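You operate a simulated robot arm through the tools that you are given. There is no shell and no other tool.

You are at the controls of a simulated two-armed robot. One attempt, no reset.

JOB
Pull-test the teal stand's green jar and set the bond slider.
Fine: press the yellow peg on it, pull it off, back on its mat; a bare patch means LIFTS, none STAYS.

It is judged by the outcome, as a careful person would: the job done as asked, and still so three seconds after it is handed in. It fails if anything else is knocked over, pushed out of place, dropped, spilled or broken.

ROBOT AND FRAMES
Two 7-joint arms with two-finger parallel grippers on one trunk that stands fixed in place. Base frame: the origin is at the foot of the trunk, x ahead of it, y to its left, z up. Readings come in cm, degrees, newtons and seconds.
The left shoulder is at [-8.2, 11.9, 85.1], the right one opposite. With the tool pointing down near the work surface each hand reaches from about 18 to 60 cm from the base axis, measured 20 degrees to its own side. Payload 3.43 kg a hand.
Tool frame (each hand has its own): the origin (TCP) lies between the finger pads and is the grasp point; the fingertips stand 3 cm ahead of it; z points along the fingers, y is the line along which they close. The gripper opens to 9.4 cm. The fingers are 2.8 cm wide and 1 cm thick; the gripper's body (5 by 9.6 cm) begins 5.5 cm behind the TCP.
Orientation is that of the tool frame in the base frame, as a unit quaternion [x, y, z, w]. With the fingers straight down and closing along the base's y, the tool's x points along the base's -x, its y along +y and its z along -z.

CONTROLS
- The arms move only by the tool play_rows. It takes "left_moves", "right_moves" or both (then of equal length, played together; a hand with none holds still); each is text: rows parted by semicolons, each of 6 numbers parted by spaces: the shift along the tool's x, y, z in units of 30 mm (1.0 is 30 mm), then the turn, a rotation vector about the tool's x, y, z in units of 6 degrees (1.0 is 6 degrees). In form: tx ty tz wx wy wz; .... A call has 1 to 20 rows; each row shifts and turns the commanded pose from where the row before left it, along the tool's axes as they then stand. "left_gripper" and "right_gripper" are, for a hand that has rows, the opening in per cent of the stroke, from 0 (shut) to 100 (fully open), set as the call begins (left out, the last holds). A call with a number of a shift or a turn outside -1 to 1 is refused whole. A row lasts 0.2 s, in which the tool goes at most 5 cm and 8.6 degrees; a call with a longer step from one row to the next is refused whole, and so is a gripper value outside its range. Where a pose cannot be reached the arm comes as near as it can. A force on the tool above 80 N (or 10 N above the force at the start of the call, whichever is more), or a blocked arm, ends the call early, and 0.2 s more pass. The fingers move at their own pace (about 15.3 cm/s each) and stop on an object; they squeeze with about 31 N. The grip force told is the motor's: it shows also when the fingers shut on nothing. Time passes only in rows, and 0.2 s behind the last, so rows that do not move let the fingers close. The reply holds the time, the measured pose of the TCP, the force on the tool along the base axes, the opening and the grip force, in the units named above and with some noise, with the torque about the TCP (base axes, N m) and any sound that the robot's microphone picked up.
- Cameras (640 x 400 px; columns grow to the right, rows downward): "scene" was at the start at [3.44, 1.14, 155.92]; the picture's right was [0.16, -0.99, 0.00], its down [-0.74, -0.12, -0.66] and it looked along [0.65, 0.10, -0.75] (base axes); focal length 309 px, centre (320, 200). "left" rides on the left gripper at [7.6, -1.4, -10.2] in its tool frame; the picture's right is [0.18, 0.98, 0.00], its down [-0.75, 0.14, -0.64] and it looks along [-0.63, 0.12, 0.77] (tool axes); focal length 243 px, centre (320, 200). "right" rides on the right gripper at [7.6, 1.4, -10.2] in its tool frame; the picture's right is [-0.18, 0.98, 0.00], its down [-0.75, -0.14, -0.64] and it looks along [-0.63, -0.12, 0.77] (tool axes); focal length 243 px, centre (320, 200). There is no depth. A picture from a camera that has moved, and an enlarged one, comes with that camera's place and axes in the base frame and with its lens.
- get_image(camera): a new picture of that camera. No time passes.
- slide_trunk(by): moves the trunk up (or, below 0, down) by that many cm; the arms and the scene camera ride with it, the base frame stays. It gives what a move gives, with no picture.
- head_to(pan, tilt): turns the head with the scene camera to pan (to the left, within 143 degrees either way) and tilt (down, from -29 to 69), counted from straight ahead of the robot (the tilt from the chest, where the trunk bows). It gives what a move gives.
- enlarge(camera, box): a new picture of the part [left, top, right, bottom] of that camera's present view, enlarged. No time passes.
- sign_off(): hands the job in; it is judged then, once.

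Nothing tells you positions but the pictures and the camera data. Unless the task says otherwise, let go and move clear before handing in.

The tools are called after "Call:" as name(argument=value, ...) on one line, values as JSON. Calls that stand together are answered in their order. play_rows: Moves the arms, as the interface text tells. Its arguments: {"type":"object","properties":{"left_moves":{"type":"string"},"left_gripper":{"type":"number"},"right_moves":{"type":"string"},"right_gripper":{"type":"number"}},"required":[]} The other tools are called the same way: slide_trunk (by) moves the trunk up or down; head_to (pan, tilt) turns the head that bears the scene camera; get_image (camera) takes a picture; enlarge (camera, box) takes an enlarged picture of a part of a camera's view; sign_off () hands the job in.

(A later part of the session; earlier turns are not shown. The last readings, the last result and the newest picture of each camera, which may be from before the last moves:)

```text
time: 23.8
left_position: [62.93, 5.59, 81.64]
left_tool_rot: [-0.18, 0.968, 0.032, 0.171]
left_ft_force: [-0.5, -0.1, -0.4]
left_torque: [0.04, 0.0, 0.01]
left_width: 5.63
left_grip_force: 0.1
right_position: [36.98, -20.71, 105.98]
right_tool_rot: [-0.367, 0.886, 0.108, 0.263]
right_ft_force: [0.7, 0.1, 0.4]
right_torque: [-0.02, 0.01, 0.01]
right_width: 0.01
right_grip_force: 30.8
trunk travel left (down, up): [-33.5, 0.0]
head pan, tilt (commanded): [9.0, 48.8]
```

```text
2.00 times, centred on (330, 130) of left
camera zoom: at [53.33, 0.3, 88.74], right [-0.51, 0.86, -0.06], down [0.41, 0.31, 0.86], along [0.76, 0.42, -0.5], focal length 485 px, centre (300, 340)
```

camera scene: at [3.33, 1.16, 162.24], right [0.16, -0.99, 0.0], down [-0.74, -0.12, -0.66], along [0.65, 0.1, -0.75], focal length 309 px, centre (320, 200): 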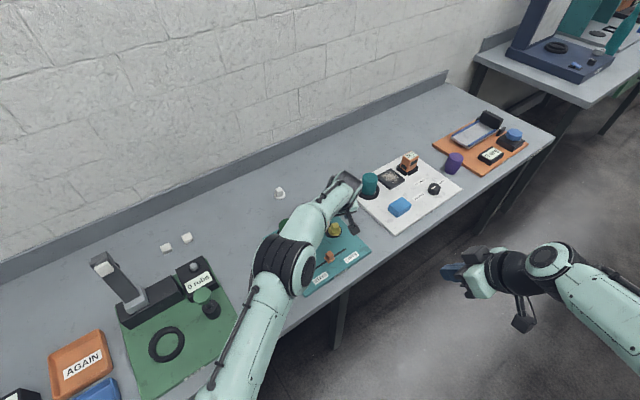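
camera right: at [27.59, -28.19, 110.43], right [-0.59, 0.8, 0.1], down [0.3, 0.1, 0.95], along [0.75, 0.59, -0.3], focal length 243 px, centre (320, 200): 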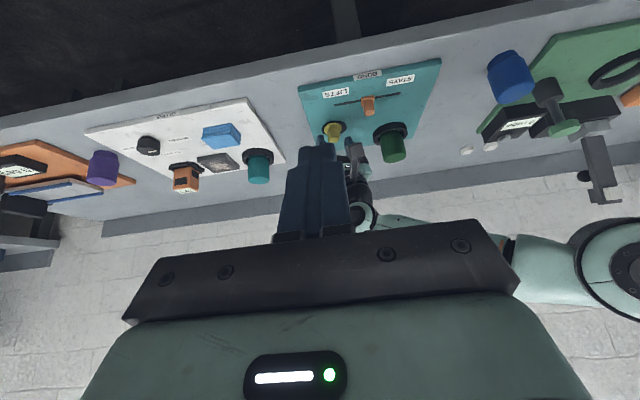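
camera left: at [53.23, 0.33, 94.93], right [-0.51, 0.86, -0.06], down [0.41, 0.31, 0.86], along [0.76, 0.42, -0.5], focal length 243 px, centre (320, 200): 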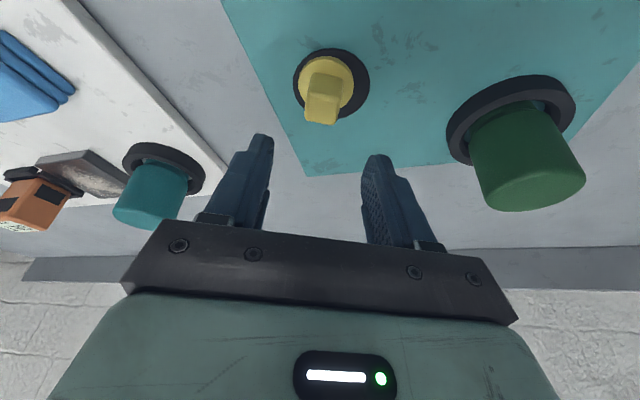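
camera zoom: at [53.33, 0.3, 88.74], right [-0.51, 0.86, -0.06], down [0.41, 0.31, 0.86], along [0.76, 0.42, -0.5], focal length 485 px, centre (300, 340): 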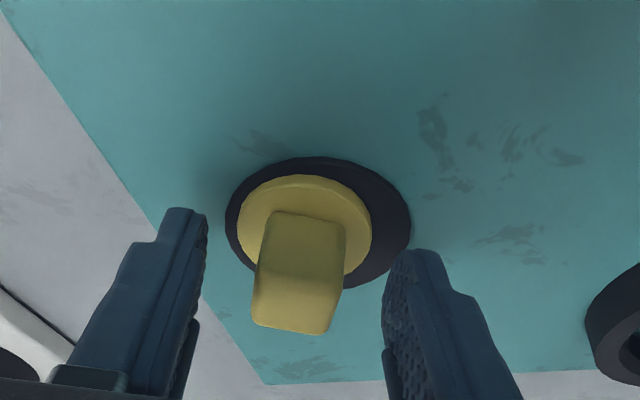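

Call:
play_rows(left_moves="0 0 0 0 0 0; 0 0 0 0 0 0; 0 0 0 0 0 0", left_gripper=0)

Call:
enlarge(camera="left", box=[250, 30, 410, 230])

```text
time: 24.6
left_position: [62.76, 5.58, 81.73]
left_tool_rot: [-0.179, 0.968, 0.031, 0.172]
left_ft_force: [0.6, 0.4, 3.1]
left_torque: [0.03, -0.03, 0.02]
left_width: 2.28
left_grip_force: 31.0
right_position: [37.03, -20.81, 106.06]
right_tool_rot: [-0.367, 0.886, 0.108, 0.262]
right_ft_force: [-0.2, 0.8, -0.5]
right_torque: [0.02, -0.01, 0.01]
right_width: 0.0
right_grip_force: 31.5
trunk travel left (down, up): [-33.5, 0.0]
head pan, tilt (commanded): [9.0, 48.8]
```

```text
2.00 times, centred on (330, 130) of left
camera zoom: at [53.34, 0.29, 88.81], right [-0.51, 0.86, -0.06], down [0.4, 0.31, 0.86], along [0.76, 0.42, -0.5], focal length 485 px, centre (300, 340)
```

zoom: 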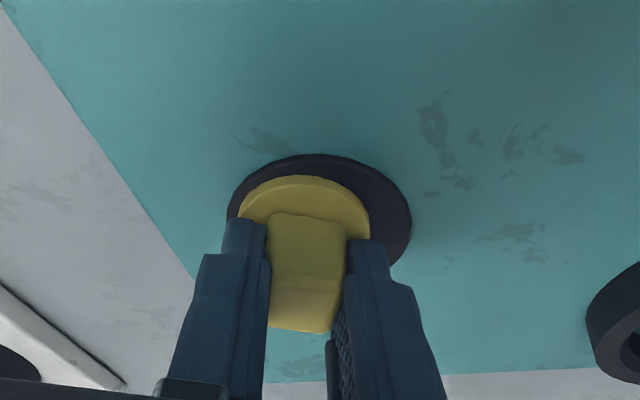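

The grip is now square across the cube: 2.28 cm, matching the cube's true width. I'll lift 2 cm to test it.

Call:
play_rows(left_moves="-0.076 0 -0.209 0 0 0; -0.076 0 -0.209 0 0 0; -0.076 0 -0.209 0 0 0; 0 0 0 0 0 0")

Call:
enlarge(camera="left", box=[250, 30, 410, 230])

```text
time: 25.6
left_position: [62.87, 5.72, 83.73]
left_tool_rot: [-0.179, 0.968, 0.032, 0.171]
left_ft_force: [0.0, -0.5, 0.5]
left_torque: [0.01, -0.01, -0.04]
left_width: 2.28
left_grip_force: 30.4
right_position: [36.95, -20.6, 106.16]
right_tool_rot: [-0.367, 0.886, 0.109, 0.262]
right_ft_force: [-0.8, 0.0, 1.0]
right_torque: [-0.04, 0.01, -0.01]
right_width: 0.01
right_grip_force: 30.8
trunk travel left (down, up): [-33.5, 0.0]
head pan, tilt (commanded): [9.0, 48.8]
```

```text
2.00 times, centred on (330, 130) of left
camera zoom: at [53.32, 0.4, 90.83], right [-0.51, 0.86, -0.06], down [0.41, 0.31, 0.86], along [0.76, 0.42, -0.5], focal length 485 px, centre (300, 340)
```

zoom: 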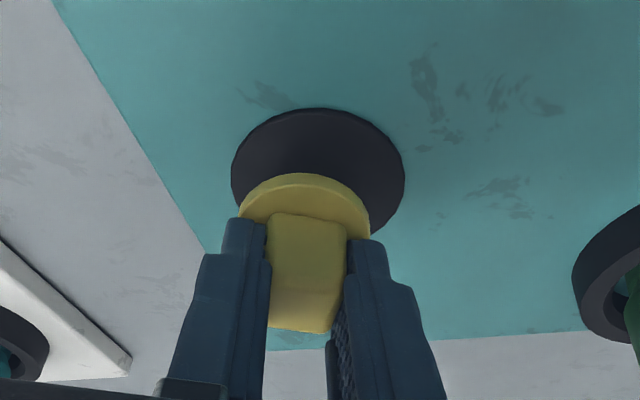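

The peg is held firmly and hangs level. Before carrying it over, I'll triangulate the jar top from the parked right camera and the scene camera.

Call:
enlarge(camera="right", box=[300, 80, 460, 200])

Call:
enlarge(camera="scene", box=[260, 190, 380, 270])

Call:
get_image(camera="left")

```text
3.33 times, centred on (380, 140) of right
camera zoom: at [27.6, -28.19, 110.43], right [-0.59, 0.8, 0.1], down [0.3, 0.1, 0.95], along [0.75, 0.59, -0.3], focal length 809 px, centre (120, 400)
```

zoom: 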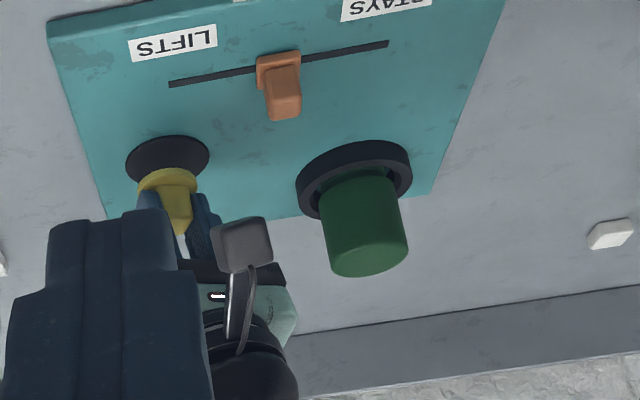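

```text
5.00 times, centred on (320, 230) of scene
camera zoom: at [3.36, 1.14, 162.24], right [0.16, -0.99, 0.0], down [-0.74, -0.12, -0.66], along [0.65, 0.1, -0.75], focal length 1543 px, centre (320, 50)
```

zoom: 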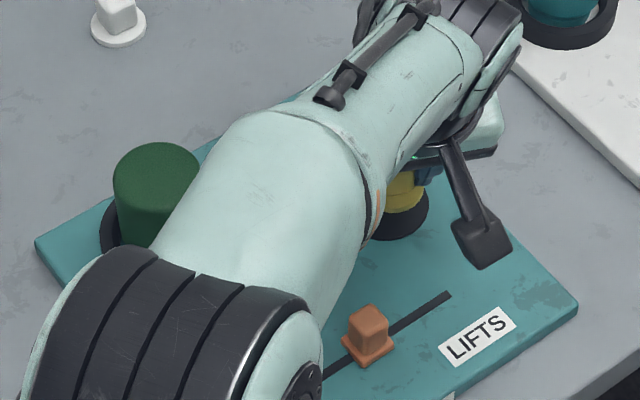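

```text
taken
camera left: at [53.32, 0.4, 90.83], right [-0.51, 0.86, -0.06], down [0.41, 0.31, 0.86], along [0.76, 0.42, -0.5], focal length 243 px, centre (320, 200)
```

left: 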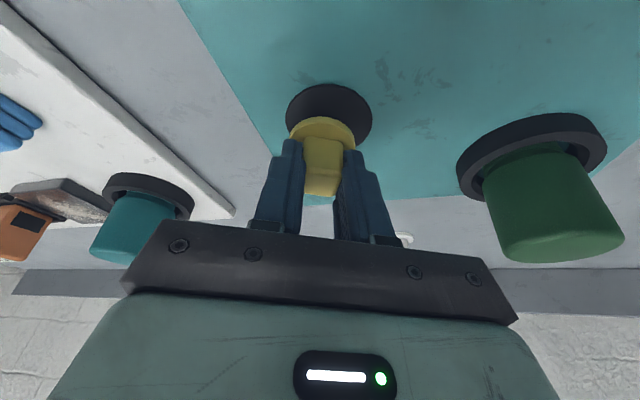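

The jar axis is near (58.4, 20.35) with its top at z≈84.1. I'll carry the peg on a rising line to above the jar (TCP z≈95). There I'll turn the hand 46° about vertical, so the right hand has room to hold the jar if that's needed.

Call:
play_rows(left_moves="-0.178 0.636 -0.437 0 0 0; -0.178 0.636 -0.437 0 0 0; -0.178 0.636 -0.437 0 0 0; -0.178 0.636 -0.437 0 0 0; -0.178 0.636 -0.437 0 0 0; -0.178 0.636 -0.437 0 0 0; -0.178 0.636 -0.437 0 0 0; -0.178 0.636 -0.437 0 0 0; 0 0 0 0 0 0; 0 0 0 0.326 0 0.897; 0 0 0 0.326 0 0.897; 0 0 0 0.326 0 0.897; 0 0 0 0.326 0 0.897; 0 0 0 0.326 0 0.897; 0 0 0 0.326 0 0.897; 0 0 0 0.326 0 0.897; 0 0 0 0.326 0 0.897; 0 0 0 0 0 0")

Call:
get_image(camera="left")

Call:
enlarge(camera="right", box=[300, 80, 460, 200])

Call:
get_image(camera="scene")

```text
time: 29.4
left_position: [57.69, 20.06, 95.08]
left_tool_rot: [0.212, 0.962, -0.037, 0.17]
left_ft_force: [0.0, -0.9, 0.0]
left_torque: [0.04, 0.01, 0.01]
left_width: 2.26
left_grip_force: 31.2
right_position: [36.98, -20.75, 106.04]
right_tool_rot: [-0.367, 0.886, 0.109, 0.262]
right_ft_force: [-1.2, -0.7, 0.9]
right_torque: [-0.01, 0.0, 0.05]
right_width: 0.0
right_grip_force: 31.1
trunk travel left (down, up): [-33.5, 0.0]
head pan, tilt (commanded): [9.0, 48.8]
```

```text
taken
camera left: at [47.44, 23.12, 102.07], right [0.26, 0.96, -0.06], down [0.5, -0.08, 0.86], along [0.83, -0.25, -0.5], focal length 243 px, centre (320, 200)
```

left: 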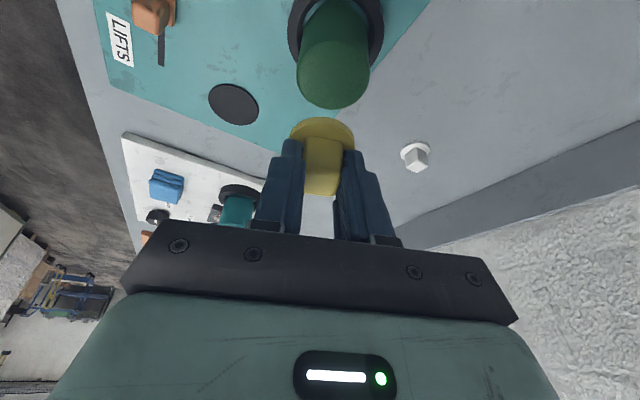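

```text
3.33 times, centred on (380, 140) of right
camera zoom: at [27.6, -28.2, 110.43], right [-0.59, 0.8, 0.1], down [0.3, 0.1, 0.95], along [0.75, 0.59, -0.3], focal length 809 px, centre (120, 400)
```

zoom: 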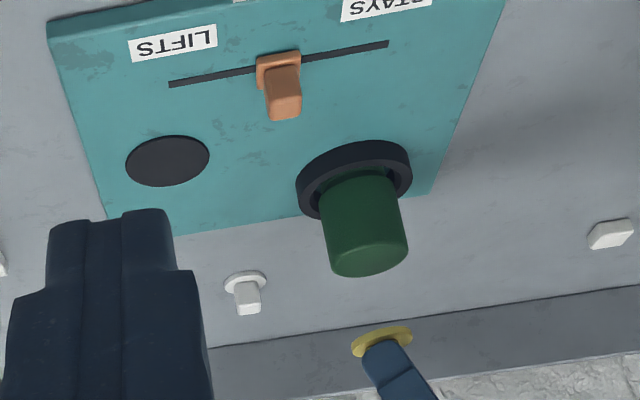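

```text
taken
camera scene: at [3.35, 1.12, 162.24], right [0.16, -0.99, 0.0], down [-0.74, -0.12, -0.66], along [0.65, 0.1, -0.75], focal length 309 px, centre (320, 200)
```

scene: 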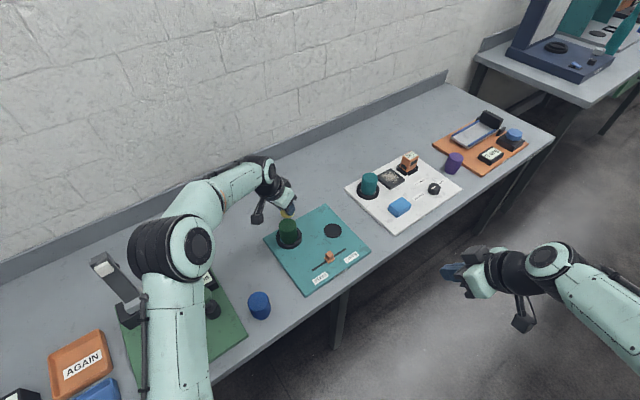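

Call:
enlarge(camera="left", box=[260, 0, 400, 175])

Call:
enlarge(camera="scene", box=[250, 180, 330, 250])

```text
2.29 times, centred on (330, 88) of left
camera zoom: at [47.44, 23.12, 102.07], right [0.26, 0.96, -0.06], down [0.5, -0.08, 0.86], along [0.83, -0.25, -0.5], focal length 555 px, centre (297, 457)
```

zoom: 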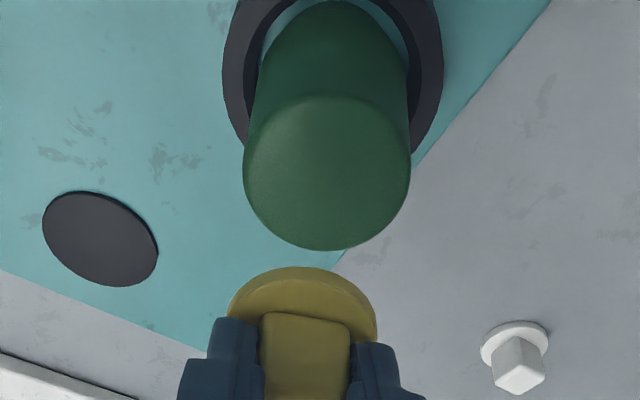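

```text
5.71 times, centred on (290, 215) of scene
camera zoom: at [3.35, 1.12, 162.24], right [0.16, -0.99, 0.0], down [-0.74, -0.12, -0.66], along [0.65, 0.1, -0.75], focal length 1764 px, centre (491, 114)
```

zoom: 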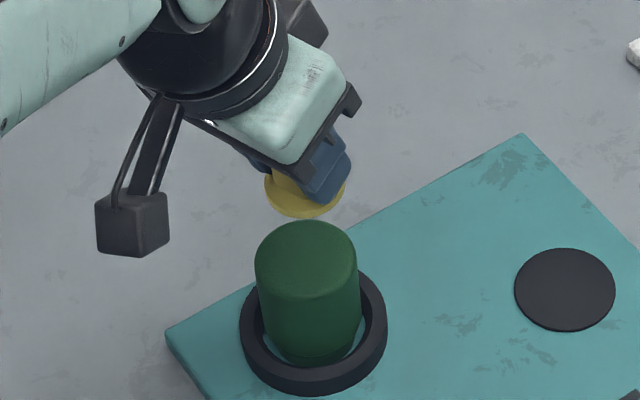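

The jar top is 5.7 cm across and the peg is about 0.45 cm off its axis. I'll correct that and come down 5.3 cm, stopping about 1 cm above the jar.

Call:
play_rows(left_moves="0 0.143 0 0 0 0; 0.151 0 0.415 0 0 0; 0.151 0 0.415 0 0 0; 0.151 0 0.415 0 0 0; 0.151 0 0.415 0 0 0; 0 0 0 0 0 0")

Call:
enlarge(camera="left", box=[240, 30, 400, 230])

Call:
enlarge(camera="right", box=[350, 100, 430, 180])

Call:
enlarge(camera="scene", box=[250, 180, 330, 250])

```text
time: 30.8
left_position: [58.0, 20.41, 89.66]
left_tool_rot: [0.212, 0.962, -0.037, 0.17]
left_ft_force: [1.0, 0.4, 0.0]
left_torque: [-0.02, -0.01, 0.0]
left_width: 2.29
left_grip_force: 31.4
right_position: [37.0, -20.76, 106.04]
right_tool_rot: [-0.367, 0.886, 0.109, 0.262]
right_ft_force: [-0.3, -0.4, -0.7]
right_torque: [-0.02, 0.04, -0.02]
right_width: 0.0
right_grip_force: 31.4
trunk travel left (down, up): [-33.5, 0.0]
head pan, tilt (commanded): [9.0, 48.8]
```

```text
2.00 times, centred on (320, 130) of left
camera zoom: at [47.64, 23.52, 96.68], right [0.25, 0.96, -0.06], down [0.5, -0.08, 0.86], along [0.83, -0.25, -0.5], focal length 485 px, centre (320, 340)
```

zoom: 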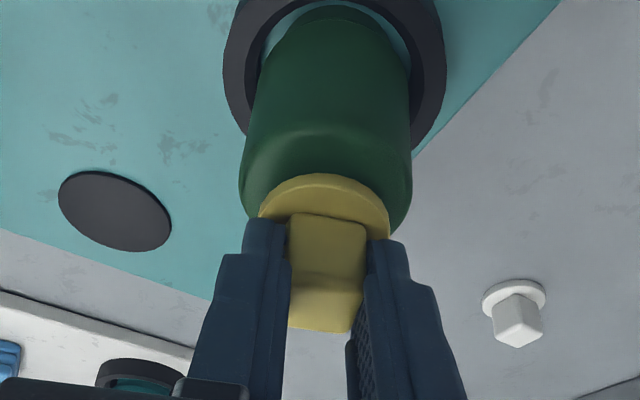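

```text
5.00 times, centred on (390, 140) of right
camera zoom: at [27.6, -28.19, 110.43], right [-0.59, 0.8, 0.1], down [0.3, 0.1, 0.95], along [0.75, 0.59, -0.3], focal length 1213 px, centre (-30, 500)
```

zoom: 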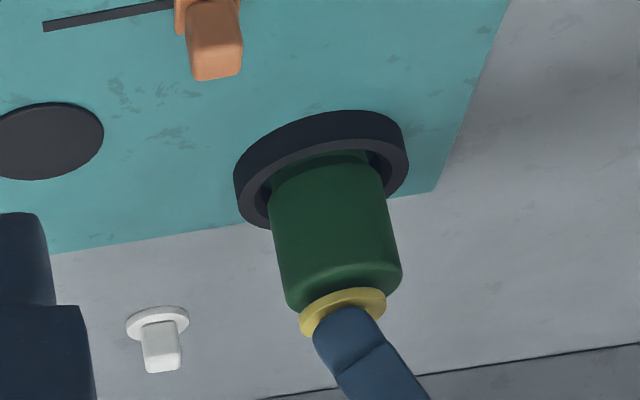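

```text
5.71 times, centred on (290, 215) of scene
camera zoom: at [3.35, 1.13, 162.24], right [0.16, -0.99, 0.0], down [-0.74, -0.12, -0.66], along [0.65, 0.1, -0.75], focal length 1764 px, centre (491, 114)
```

zoom: 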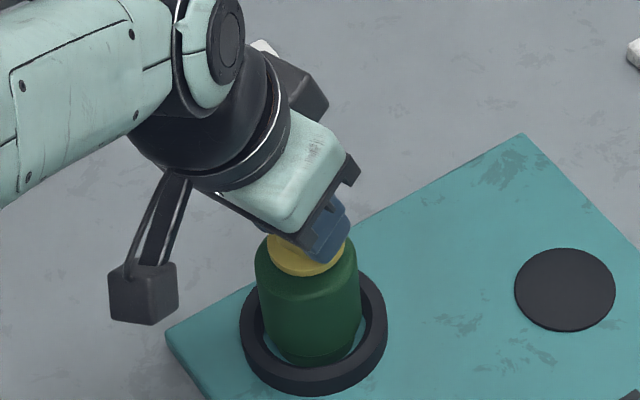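

The peg is nearly centred over the jar with about 1 cm to go. I'll trim it back 0.3 cm and then go down in small steps, watching the force.

Call:
play_rows(left_moves="0.094 0 -0.034 0 0 0; 0.023 0 0.063 0 0 0; 0.023 0 0.063 0 0 0; 0.023 0 0.063 0 0 0; 0 0 0 0 0 0")

Call:
play_rows(left_moves="0.023 0 0.063 0 0 0; 0 0 0 0 0 0")

Call:
play_rows(left_moves="0.023 0 0.063 0 0 0; 0 0 0 0 0 0")

Call:
enlarge(camera="right", box=[350, 100, 430, 180])

```text
time: 32.0
left_position: [57.65, 20.45, 89.03]
left_tool_rot: [0.211, 0.962, -0.037, 0.17]
left_ft_force: [-1.4, 1.2, 1.5]
left_torque: [-0.02, 0.03, 0.02]
left_width: 2.33
left_grip_force: 30.9
right_position: [37.08, -20.76, 106.04]
right_tool_rot: [-0.367, 0.886, 0.109, 0.262]
right_ft_force: [-0.4, -0.7, 0.4]
right_torque: [0.02, 0.03, -0.01]
right_width: 0.0
right_grip_force: 31.2
trunk travel left (down, up): [-33.5, 0.0]
head pan, tilt (commanded): [9.0, 48.8]
```

```text
time: 32.6
left_position: [57.66, 20.46, 89.11]
left_tool_rot: [0.211, 0.962, -0.037, 0.171]
left_ft_force: [-1.4, 0.8, 11.1]
left_torque: [0.1, 0.15, 0.0]
left_width: 2.3
left_grip_force: 30.8
right_position: [36.92, -20.81, 106.14]
right_tool_rot: [-0.368, 0.885, 0.109, 0.263]
right_ft_force: [-0.1, -0.4, 0.4]
right_torque: [-0.02, 0.02, 0.0]
right_width: 0.0
right_grip_force: 31.1
trunk travel left (down, up): [-33.5, 0.0]
head pan, tilt (commanded): [9.0, 48.8]
```

```text
time: 33.2
left_position: [57.74, 20.6, 88.99]
left_tool_rot: [0.21, 0.961, -0.036, 0.173]
left_ft_force: [-3.1, 2.7, 26.2]
left_torque: [0.26, 0.41, 0.0]
left_width: 2.31
left_grip_force: 30.3
right_position: [36.74, -20.79, 106.17]
right_tool_rot: [-0.367, 0.885, 0.108, 0.263]
right_ft_force: [0.4, 0.3, -0.1]
right_torque: [-0.02, 0.0, -0.01]
right_width: 0.03
right_grip_force: 30.9
trunk travel left (down, up): [-33.5, 0.0]
head pan, tilt (commanded): [9.0, 48.8]
```

```text
5.00 times, centred on (390, 140) of right
camera zoom: at [27.41, -28.23, 110.5], right [-0.59, 0.8, 0.1], down [0.3, 0.1, 0.95], along [0.75, 0.59, -0.3], focal length 1213 px, centre (-30, 500)
```

zoom: 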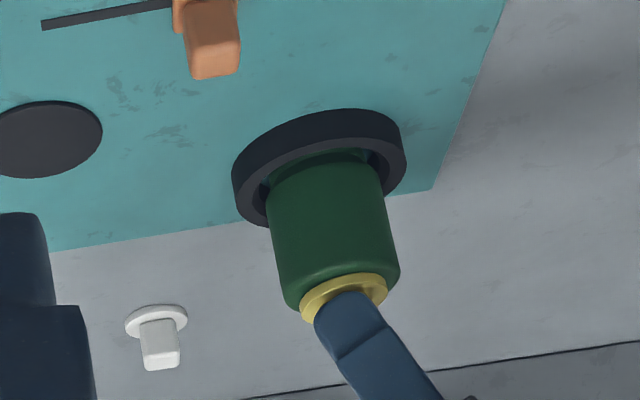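

The peg is pressed onto the jar with about 26 N. I'll hold the press for a second before pulling.

Call:
play_rows(left_moves="0 0 0 0 0 0; 0 0 0 0 0 0; 0 0 0 0 0 0; 0 0 0 0 0 0; 0 0 0 0 0 0")

Call:
enlarge(camera="left", box=[240, 30, 400, 230])

```text
time: 34.4
left_position: [57.7, 20.49, 89.03]
left_tool_rot: [0.212, 0.961, -0.036, 0.173]
left_ft_force: [0.6, 0.2, 28.2]
left_torque: [0.13, 0.31, -0.01]
left_width: 2.27
left_grip_force: 31.1
right_position: [36.79, -20.76, 106.18]
right_tool_rot: [-0.368, 0.885, 0.109, 0.264]
right_ft_force: [-1.1, 0.5, 0.1]
right_torque: [-0.01, -0.01, 0.0]
right_width: 0.02
right_grip_force: 31.1
trunk travel left (down, up): [-33.5, 0.0]
head pan, tilt (commanded): [9.0, 48.8]
```

```text
2.00 times, centred on (320, 130) of left
camera zoom: at [47.28, 23.56, 96.01], right [0.25, 0.97, -0.06], down [0.5, -0.08, 0.86], along [0.83, -0.25, -0.5], focal length 485 px, centre (320, 340)
```

zoom: 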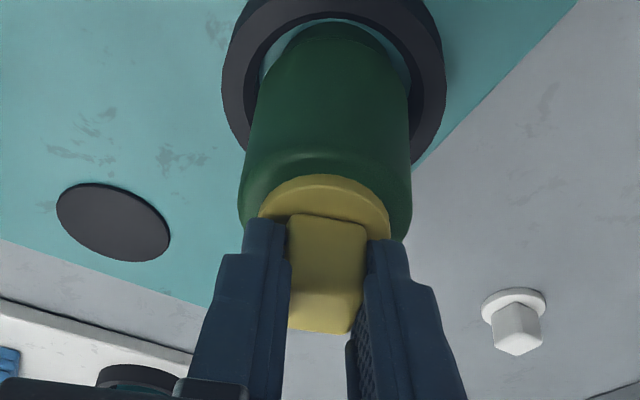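

The press held at 28 N. Now I'll ease up in small steps and watch the force to see how strongly it's stuck and whether the jar stays down.

Call:
play_rows(left_moves="-0.023 0 -0.063 0 0 0; 0 0 0 0 0 0")

Call:
play_rows(left_moves="-0.023 0 -0.063 0 0 0; 0 0 0 0 0 0")

Call:
play_rows(left_moves="-0.023 0 -0.063 0 0 0; 0 0 0 0 0 0")

Call:
enlarge(camera="right", box=[350, 100, 430, 180])

Call:
enlarge(camera="left", box=[240, 30, 400, 230])

```text
time: 35.0
left_position: [57.6, 20.55, 89.13]
left_tool_rot: [0.211, 0.962, -0.036, 0.171]
left_ft_force: [1.9, 1.2, 19.8]
left_torque: [0.17, 0.17, -0.01]
left_width: 2.3
left_grip_force: 30.7
right_position: [36.73, -20.75, 106.12]
right_tool_rot: [-0.368, 0.885, 0.109, 0.264]
right_ft_force: [-0.5, 0.3, -1.2]
right_torque: [-0.04, 0.01, -0.02]
right_width: 0.02
right_grip_force: 31.6
trunk travel left (down, up): [-33.5, 0.0]
head pan, tilt (commanded): [9.0, 48.8]
```

```text
time: 35.6
left_position: [57.61, 20.5, 88.95]
left_tool_rot: [0.212, 0.962, -0.038, 0.169]
left_ft_force: [1.6, -1.4, 8.5]
left_torque: [0.12, 0.05, -0.04]
left_width: 2.26
left_grip_force: 30.6
right_position: [36.95, -20.76, 105.99]
right_tool_rot: [-0.367, 0.886, 0.108, 0.262]
right_ft_force: [-0.9, 0.0, 0.2]
right_torque: [-0.02, 0.0, -0.01]
right_width: 0.01
right_grip_force: 30.9
trunk travel left (down, up): [-33.5, 0.0]
head pan, tilt (commanded): [9.0, 48.8]
```

```text
time: 36.2
left_position: [57.63, 20.55, 89.07]
left_tool_rot: [0.211, 0.962, -0.038, 0.168]
left_ft_force: [0.0, 1.0, -1.6]
left_torque: [0.01, -0.02, -0.01]
left_width: 2.31
left_grip_force: 30.7
right_position: [36.99, -20.63, 106.15]
right_tool_rot: [-0.367, 0.886, 0.109, 0.263]
right_ft_force: [-0.3, -0.2, 0.2]
right_torque: [0.0, -0.01, 0.01]
right_width: 0.0
right_grip_force: 31.0
trunk travel left (down, up): [-33.5, 0.0]
head pan, tilt (commanded): [9.0, 48.8]
```

```text
5.00 times, centred on (390, 140) of right
camera zoom: at [27.6, -28.19, 110.41], right [-0.59, 0.8, 0.1], down [0.3, 0.1, 0.95], along [0.75, 0.59, -0.3], focal length 1213 px, centre (-30, 500)
```

zoom: 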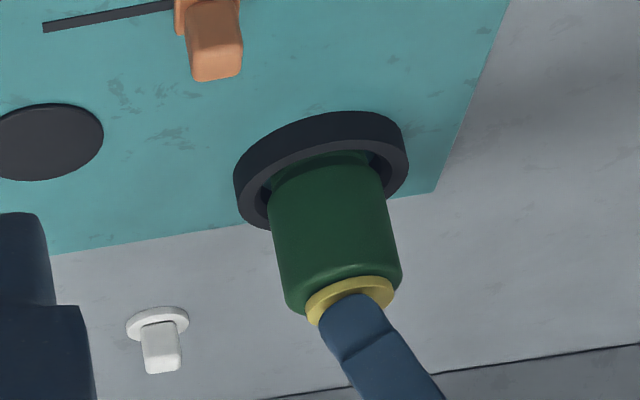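

```text
2.00 times, centred on (320, 130) of left
camera zoom: at [47.28, 23.62, 96.2], right [0.25, 0.96, -0.06], down [0.51, -0.08, 0.86], along [0.82, -0.25, -0.51], focal length 485 px, centre (320, 340)
```

zoom: 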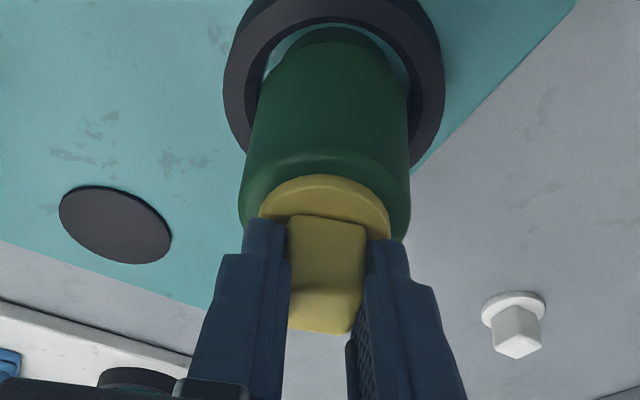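

The force is back near zero (−1.6 N). I'll go up two more 2 mm steps to see whether it comes free or pulls on the jar.

Call:
play_rows(left_moves="-0.023 0 -0.063 0 0 0; 0 0 0 0 0 0")

Call:
enlarge(camera="right", box=[350, 100, 430, 180])

```text
time: 36.8
left_position: [57.61, 20.42, 89.49]
left_tool_rot: [0.211, 0.962, -0.037, 0.169]
left_ft_force: [-0.1, -0.3, -0.2]
left_torque: [-0.02, -0.03, 0.0]
left_width: 2.29
left_grip_force: 30.3
right_position: [36.97, -20.63, 105.91]
right_tool_rot: [-0.367, 0.886, 0.109, 0.262]
right_ft_force: [0.0, 0.0, 0.3]
right_torque: [0.01, 0.01, 0.01]
right_width: 0.0
right_grip_force: 30.6
trunk travel left (down, up): [-33.5, 0.0]
head pan, tilt (commanded): [9.0, 48.8]
```

```text
5.00 times, centred on (390, 140) of right
camera zoom: at [27.6, -28.19, 110.43], right [-0.59, 0.8, 0.1], down [0.3, 0.1, 0.95], along [0.75, 0.59, -0.3], focal length 1213 px, centre (-30, 500)
```

zoom: 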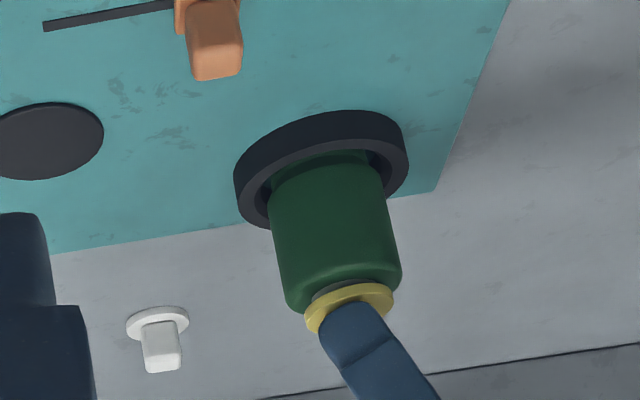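

The peg has come free with the jar staying put, and I can see something grey on the jar top under it. I'll raise the peg 5 cm and look closely.

Call:
play_rows(left_moves="-0.143 0 -0.392 0 0 0; -0.143 0 -0.392 0 0 0; -0.143 0 -0.392 0 0 0; -0.143 0 -0.392 0 0 0; 0 0 0 0 0 0")

Call:
enlarge(camera="left", box=[260, 0, 400, 175])

Call:
enlarge(camera="scene", box=[250, 180, 330, 250])

Call:
enlarge(camera="right", box=[350, 100, 430, 180])

```text
time: 38.0
left_position: [57.85, 20.52, 94.61]
left_tool_rot: [0.212, 0.962, -0.038, 0.17]
left_ft_force: [-1.7, 0.5, 0.0]
left_torque: [-0.01, 0.01, 0.0]
left_width: 2.28
left_grip_force: 30.9
right_position: [37.03, -20.72, 106.02]
right_tool_rot: [-0.367, 0.886, 0.108, 0.262]
right_ft_force: [0.4, -0.3, -0.3]
right_torque: [-0.02, 0.01, -0.01]
right_width: 0.01
right_grip_force: 30.5
trunk travel left (down, up): [-33.5, 0.0]
head pan, tilt (commanded): [9.0, 48.8]
```

```text
2.29 times, centred on (330, 88) of left
camera zoom: at [47.42, 23.56, 101.62], right [0.26, 0.96, -0.06], down [0.5, -0.08, 0.86], along [0.83, -0.25, -0.5], focal length 555 px, centre (297, 457)
```

zoom: 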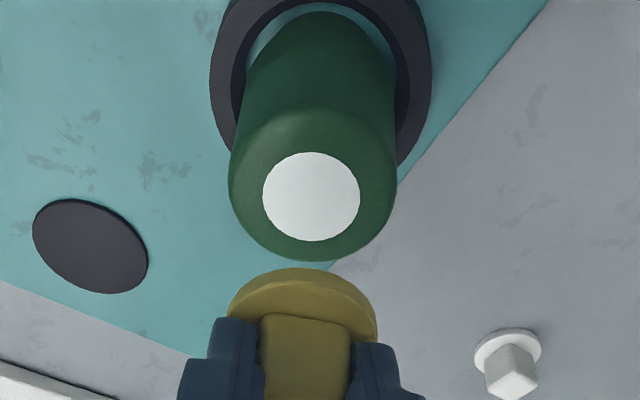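

```text
5.71 times, centred on (290, 215) of scene
camera zoom: at [3.36, 1.14, 162.24], right [0.16, -0.99, 0.0], down [-0.74, -0.12, -0.66], along [0.65, 0.1, -0.75], focal length 1764 px, centre (491, 114)
```

zoom: 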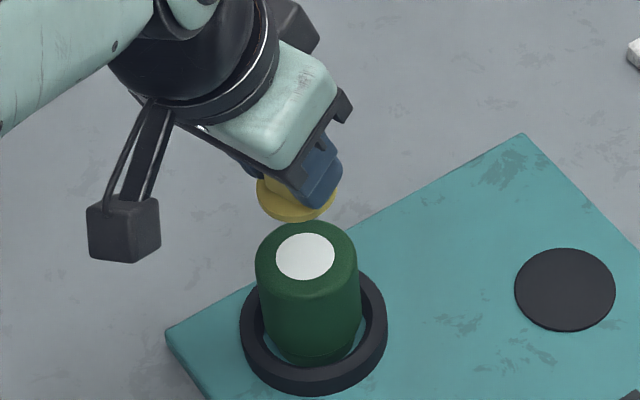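

```text
5.00 times, centred on (390, 140) of right
camera zoom: at [27.61, -28.19, 110.43], right [-0.59, 0.8, 0.1], down [0.3, 0.1, 0.95], along [0.75, 0.59, -0.3], focal length 1213 px, centre (-30, 500)
```

zoom: 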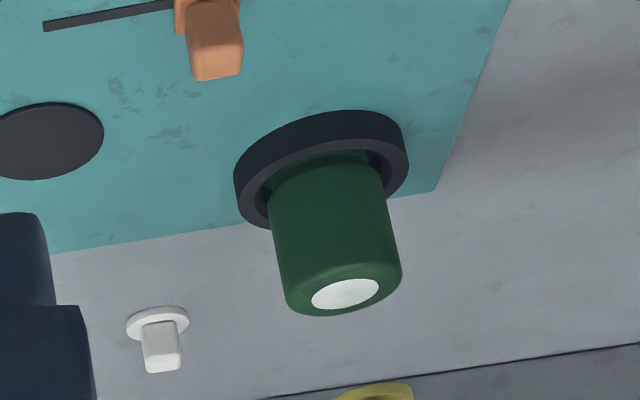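

There's a clear white bare patch on the jar top, so the result is LIFTS. Next I'll carry the peg back to above its mat at (63.45, 6.3).

Call:
play_rows(left_moves="-0.366 -0.504 0.442 0 0 0; -0.366 -0.504 0.442 0 0 0; -0.366 -0.504 0.442 0 0 0; -0.366 -0.504 0.442 0 0 0; -0.366 -0.504 0.442 0 0 0; -0.366 -0.504 0.442 0 0 0; -0.366 -0.504 0.442 0 0 0; 0 0 0 0 0 0")

Call:
enlarge(camera="left", box=[240, 30, 400, 230])

Call:
enlarge(camera="scene", box=[260, 190, 380, 270])

```text
time: 39.8
left_position: [62.64, 6.74, 88.42]
left_tool_rot: [0.212, 0.962, -0.037, 0.17]
left_ft_force: [-0.2, 0.2, 0.3]
left_torque: [0.0, -0.02, -0.02]
left_width: 2.29
left_grip_force: 31.2
right_position: [37.14, -20.59, 106.0]
right_tool_rot: [-0.367, 0.886, 0.108, 0.262]
right_ft_force: [-0.3, -0.3, 0.1]
right_torque: [0.02, 0.02, -0.01]
right_width: 0.01
right_grip_force: 30.9
trunk travel left (down, up): [-33.5, 0.0]
head pan, tilt (commanded): [9.0, 48.8]
```

```text
2.00 times, centred on (320, 130) of left
camera zoom: at [52.39, 9.75, 95.49], right [0.25, 0.96, -0.06], down [0.5, -0.08, 0.86], along [0.83, -0.25, -0.5], focal length 485 px, centre (320, 340)
```

zoom: 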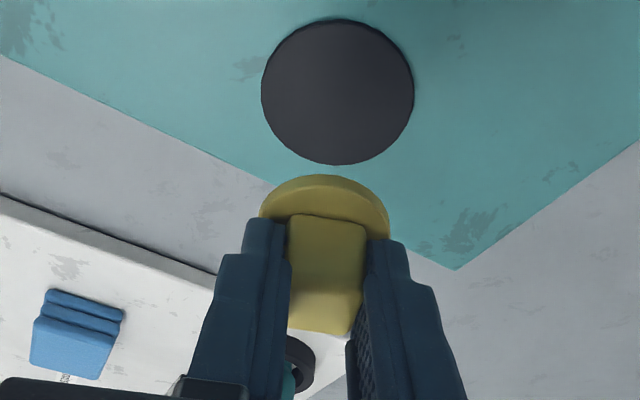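

```text
5.00 times, centred on (320, 230) of scene
camera zoom: at [3.34, 1.17, 162.24], right [0.16, -0.99, 0.0], down [-0.74, -0.12, -0.66], along [0.65, 0.1, -0.75], focal length 1543 px, centre (320, 50)
```

zoom: 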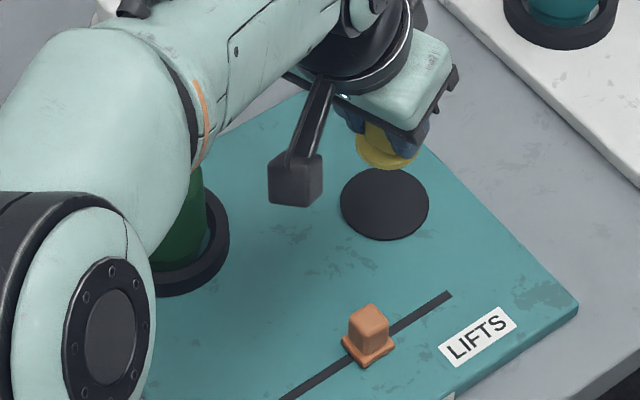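

The mat is about 0.3 cm further forward than the peg's axis. I'll trim that and come down to just above the mat.

Call:
play_rows(left_moves="-0.087 0.053 0.032 0 0 0; 0.174 0 0.478 0 0 0; 0.174 0 0.478 0 0 0; 0.174 0 0.478 0 0 0; 0.14 0 0.385 0 0 0; 0 0 0 0 0 0")

Call:
enlarge(camera="left", box=[240, 30, 400, 230])

Call:
enlarge(camera="scene", box=[300, 200, 380, 260])

Call:
enlarge(camera="right", box=[280, 80, 400, 180])

```text
time: 41.2
left_position: [63.19, 6.62, 82.75]
left_tool_rot: [0.211, 0.962, -0.039, 0.17]
left_ft_force: [-0.2, -0.3, 0.4]
left_torque: [0.0, 0.0, -0.03]
left_width: 2.29
left_grip_force: 30.7
right_position: [37.05, -20.69, 106.06]
right_tool_rot: [-0.366, 0.886, 0.108, 0.263]
right_ft_force: [0.3, -0.5, 0.8]
right_torque: [0.01, 0.01, 0.0]
right_width: 0.02
right_grip_force: 30.7
trunk travel left (down, up): [-33.5, 0.0]
head pan, tilt (commanded): [9.0, 48.8]
```

```text
2.00 times, centred on (320, 130) of left
camera zoom: at [52.8, 9.71, 89.76], right [0.25, 0.96, -0.06], down [0.5, -0.08, 0.86], along [0.83, -0.25, -0.5], focal length 485 px, centre (320, 340)
```

zoom: 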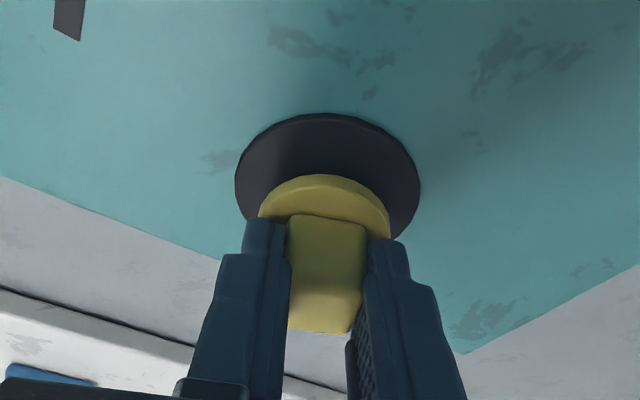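

```text
6.67 times, centred on (340, 230) of scene
camera zoom: at [3.36, 1.14, 162.24], right [0.16, -0.99, 0.0], down [-0.74, -0.12, -0.66], along [0.65, 0.1, -0.75], focal length 2058 px, centre (187, 0)
```

zoom: 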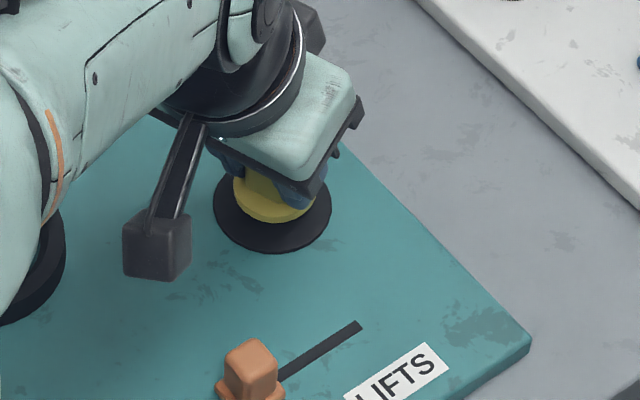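

```text
4.00 times, centred on (340, 130) of right
camera zoom: at [27.6, -28.19, 110.43], right [-0.59, 0.8, 0.1], down [0.3, 0.1, 0.95], along [0.75, 0.59, -0.3], focal length 970 px, centre (240, 480)
```

zoom: 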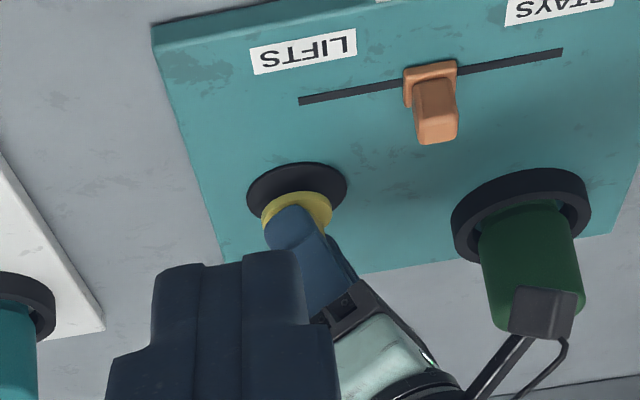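

The peg is centred over the mat from all three views, about 1 cm up. I'll go down gently until it touches.

Call:
play_rows(left_moves="0.023 0 0.063 0 0 0; 0.023 0 0.063 0 0 0; 0.023 0 0.063 0 0 0; 0 0 0 0 0 0")

Call:
play_rows(left_moves="0.023 0 0.063 0 0 0; 0 0 0 0 0 0")

Call:
play_rows(left_moves="0.012 0 0.032 0 0 0; 0 0 0 0 0 0")

```text
time: 42.2
left_position: [63.02, 6.73, 81.93]
left_tool_rot: [0.212, 0.962, -0.037, 0.17]
left_ft_force: [0.5, -0.6, -0.6]
left_torque: [0.04, -0.01, 0.03]
left_width: 2.29
left_grip_force: 31.4
right_position: [37.02, -20.77, 106.07]
right_tool_rot: [-0.367, 0.886, 0.108, 0.262]
right_ft_force: [-0.1, 0.0, -0.7]
right_torque: [0.02, 0.04, 0.01]
right_width: 0.01
right_grip_force: 30.9
trunk travel left (down, up): [-33.5, 0.0]
head pan, tilt (commanded): [9.0, 48.8]
```

```text
time: 42.8
left_position: [63.01, 6.63, 81.88]
left_tool_rot: [0.212, 0.962, -0.037, 0.169]
left_ft_force: [-0.5, -0.1, 0.1]
left_torque: [0.01, 0.01, -0.01]
left_width: 2.29
left_grip_force: 31.4
right_position: [36.88, -20.72, 106.1]
right_tool_rot: [-0.367, 0.886, 0.109, 0.262]
right_ft_force: [-0.6, 0.2, -0.2]
right_torque: [0.01, -0.02, 0.0]
right_width: 0.0
right_grip_force: 31.2
trunk travel left (down, up): [-33.5, 0.0]
head pan, tilt (commanded): [9.0, 48.8]
```

```text
time: 43.4
left_position: [63.04, 6.57, 81.78]
left_tool_rot: [0.211, 0.962, -0.038, 0.171]
left_ft_force: [-0.4, 0.8, 2.5]
left_torque: [-0.01, -0.01, -0.02]
left_width: 2.3
left_grip_force: 31.2
right_position: [37.03, -20.7, 106.05]
right_tool_rot: [-0.366, 0.886, 0.108, 0.263]
right_ft_force: [1.5, 0.1, 0.0]
right_torque: [0.03, -0.01, -0.01]
right_width: 0.02
right_grip_force: 30.8
trunk travel left (down, up): [-33.5, 0.0]
head pan, tilt (commanded): [9.0, 48.8]
```

It has touched the mat at 2.5 N. I'll open the fingers and check the peg before lifting away.

Call:
play_rows(left_moves="0 0 0 0 0 0; 0 0 0 0 0 0; 0 0 0 0 0 0", left_gripper=60)

Call:
enlarge(camera="left", box=[240, 30, 400, 230])

Call:
enlarge(camera="right", box=[280, 80, 400, 180])

```text
time: 44.2
left_position: [63.0, 6.65, 81.76]
left_tool_rot: [0.212, 0.962, -0.037, 0.169]
left_ft_force: [0.5, 0.0, 0.7]
left_torque: [-0.01, 0.0, -0.01]
left_width: 5.64
left_grip_force: 0.2
right_position: [37.0, -20.85, 105.97]
right_tool_rot: [-0.367, 0.886, 0.109, 0.262]
right_ft_force: [-0.2, -0.3, 0.3]
right_torque: [0.05, 0.02, 0.01]
right_width: 0.0
right_grip_force: 31.3
trunk travel left (down, up): [-33.5, 0.0]
head pan, tilt (commanded): [9.0, 48.8]
```

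```text
2.00 times, centred on (320, 130) of left
camera zoom: at [52.75, 9.69, 88.74], right [0.26, 0.96, -0.06], down [0.5, -0.08, 0.86], along [0.83, -0.25, -0.5], focal length 485 px, centre (320, 340)
```

zoom: 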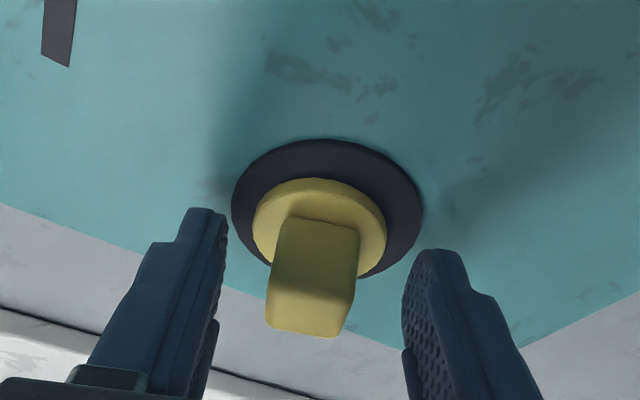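

```text
4.00 times, centred on (340, 130) of right
camera zoom: at [27.6, -28.19, 110.43], right [-0.59, 0.8, 0.1], down [0.3, 0.1, 0.95], along [0.75, 0.59, -0.3], focal length 970 px, centre (240, 480)
```

zoom: 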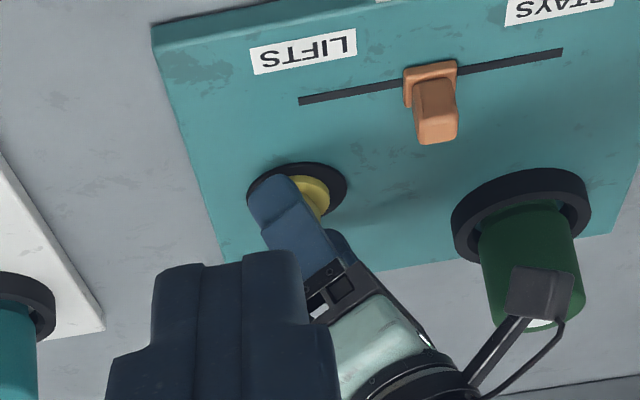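

The peg is back on its mat, fully within it. I'll lift the left hand clear and retract it up and back.

Call:
play_rows(left_moves="-0.18 0 -0.494 0 0 0; -0.18 0 -0.494 0 0 0; -0.18 0 -0.494 0 0 0; -0.18 0 -0.494 0 0 0; 0.43 0.048 -0.931 0 0 0; 0.43 0.048 -0.931 0 0 0; 0.43 0.048 -0.931 0 0 0; 0.43 0.048 -0.931 0 0 0; 0.43 0.048 -0.931 0 0 0; 0.43 0.048 -0.931 0 0 0; 0.43 0.048 -0.931 0 0 0; 0.43 0.048 -0.931 0 0 0; 0.43 0.048 -0.931 0 0 0; 0.43 0.048 -0.931 0 0 0; 0.43 0.048 -0.931 0 0 0; 0 0 0 0 0 0")

Call:
get_image(camera="scene")

Call:
enlarge(camera="scene", box=[260, 190, 380, 290])

```text
time: 47.6
left_position: [42.03, 17.99, 111.65]
left_tool_rot: [0.211, 0.962, -0.037, 0.169]
left_ft_force: [-0.2, 0.1, -0.2]
left_torque: [0.0, 0.0, -0.01]
left_width: 5.67
left_grip_force: 0.1
right_position: [36.93, -20.61, 105.97]
right_tool_rot: [-0.367, 0.886, 0.108, 0.263]
right_ft_force: [0.0, -0.3, -0.4]
right_torque: [0.04, -0.04, 0.0]
right_width: 0.0
right_grip_force: 31.1
trunk travel left (down, up): [-33.5, 0.0]
head pan, tilt (commanded): [9.0, 48.8]
```

```text
taken
camera scene: at [3.41, 1.12, 162.24], right [0.16, -0.99, 0.0], down [-0.74, -0.12, -0.66], along [0.65, 0.1, -0.75], focal length 309 px, centre (320, 200)
```

scene: 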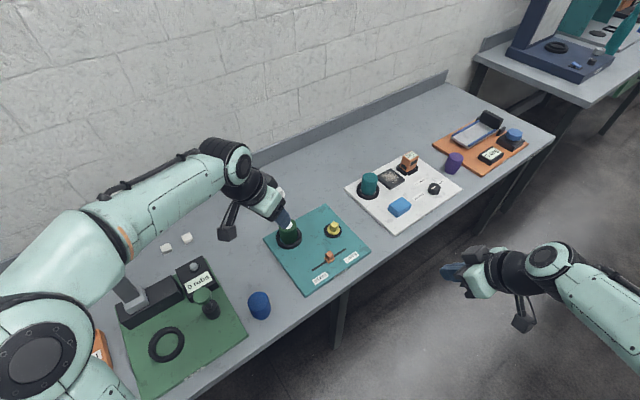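

```text
4.00 times, centred on (320, 240) of scene
camera zoom: at [3.41, 1.12, 162.24], right [0.16, -0.99, 0.0], down [-0.74, -0.12, -0.66], along [0.65, 0.1, -0.75], focal length 1235 px, centre (320, 40)
```

zoom: 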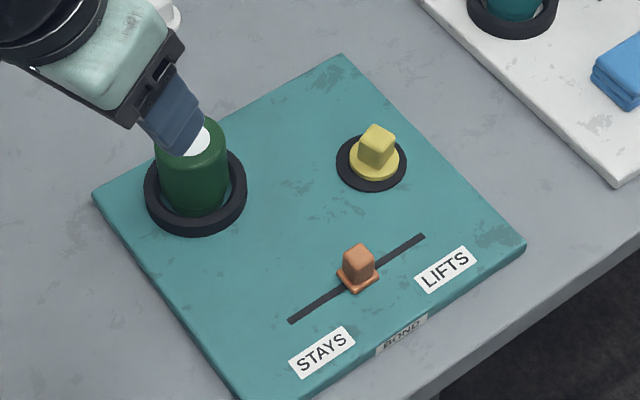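

The peg sits on its mat and the jar stands in its ring with the bare patch showing. Next is the slider: its knob is near (52.8, 6.1), and LIFTS is toward (+x, −y) along the track. I'll bring the right hand over the knob and move the left hand further out of the way.

Call:
play_rows(right_moves="0 0 0 0 0.723 0; 0 0 0 0 0.723 0; 0 0 0 0 0.723 0; -0.612 0.215 0.698 0 0 0; -0.612 0.215 0.698 0 0 0; -0.612 0.215 0.698 0 0 0; -0.612 0.215 0.698 0 0 0; -0.612 0.215 0.698 0 0 0; -0.612 0.215 0.698 0 0 0; -0.612 0.215 0.698 0 0 0; -0.612 0.215 0.698 0 0 0; -0.612 0.215 0.698 0 0 0; -0.612 0.215 0.698 0 0 0; -0.612 0.215 0.698 0 0 0; -0.612 0.215 0.698 0 0 0; 0 0 0 0 0 0", left_moves="0.113 0.065 -0.207 0 0 0; 0.113 0.065 -0.207 0 0 0; 0.113 0.065 -0.207 0 0 0; 0.113 0.065 -0.207 0 0 0; 0.113 0.065 -0.207 0 0 0; 0.113 0.065 -0.207 0 0 0; 0.113 0.065 -0.207 0 0 0; 0.113 0.065 -0.207 0 0 0; 0.113 0.065 -0.207 0 0 0; 0.113 0.065 -0.207 0 0 0; 0.113 0.065 -0.207 0 0 0; 0.113 0.065 -0.207 0 0 0; 0.113 0.065 -0.207 0 0 0; 0.113 0.065 -0.207 0 0 0; 0.113 0.065 -0.207 0 0 0; 0 0 0 0 0 0", right_gripper=55)

Call:
get_image(camera="right")

Call:
enlarge(camera="right", box=[230, 20, 410, 220])

Call:
get_image(camera="scene")

```text
time: 51.0
left_position: [35.98, 23.92, 118.91]
left_tool_rot: [0.212, 0.962, -0.037, 0.169]
left_ft_force: [0.3, -0.6, 0.8]
left_torque: [-0.03, -0.01, 0.02]
left_width: 5.63
left_grip_force: 0.0
right_position: [52.1, 5.61, 89.96]
right_tool_rot: [-0.377, 0.91, 0.066, 0.16]
right_ft_force: [0.2, 1.0, -0.4]
right_torque: [-0.04, 0.01, 0.03]
right_width: 5.15
right_grip_force: 0.0
trunk travel left (down, up): [-33.5, 0.0]
head pan, tilt (commanded): [9.0, 48.8]
```

```text
taken
camera right: at [43.67, -1.01, 97.01], right [-0.57, 0.82, 0.06], down [0.44, 0.25, 0.86], along [0.69, 0.52, -0.5], focal length 243 px, centre (320, 200)
```

right: 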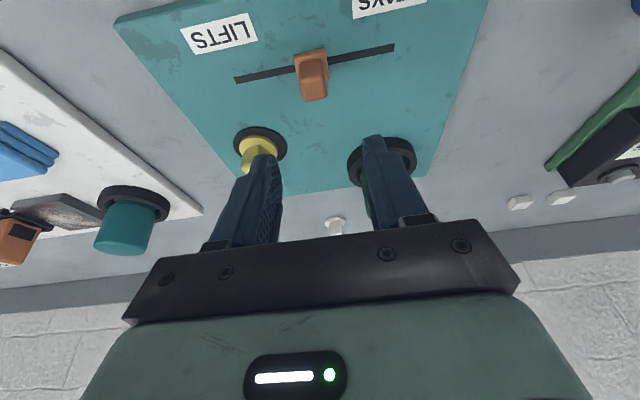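

```text
2.00 times, centred on (320, 120) of right
camera zoom: at [43.67, -1.01, 97.01], right [-0.57, 0.82, 0.06], down [0.44, 0.25, 0.86], along [0.69, 0.52, -0.5], focal length 485 px, centre (320, 360)
```

zoom: 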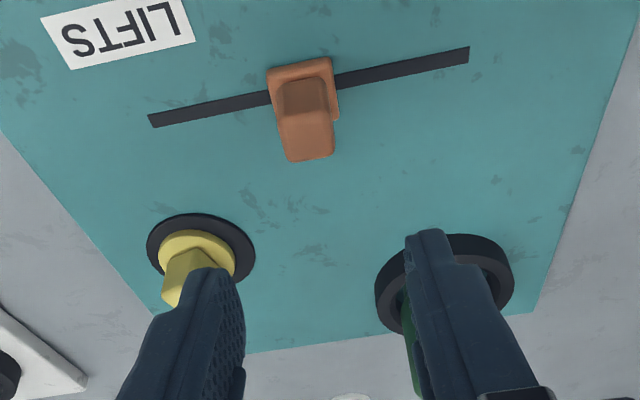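

```text
taken
camera scene: at [3.34, 1.09, 162.24], right [0.16, -0.99, 0.0], down [-0.74, -0.12, -0.66], along [0.65, 0.1, -0.75], focal length 309 px, centre (320, 200)
```

scene: 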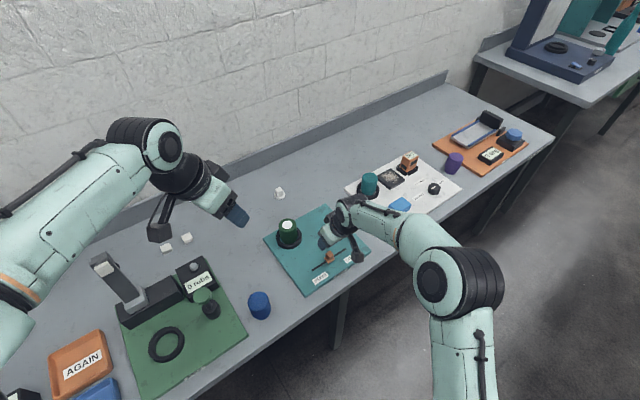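

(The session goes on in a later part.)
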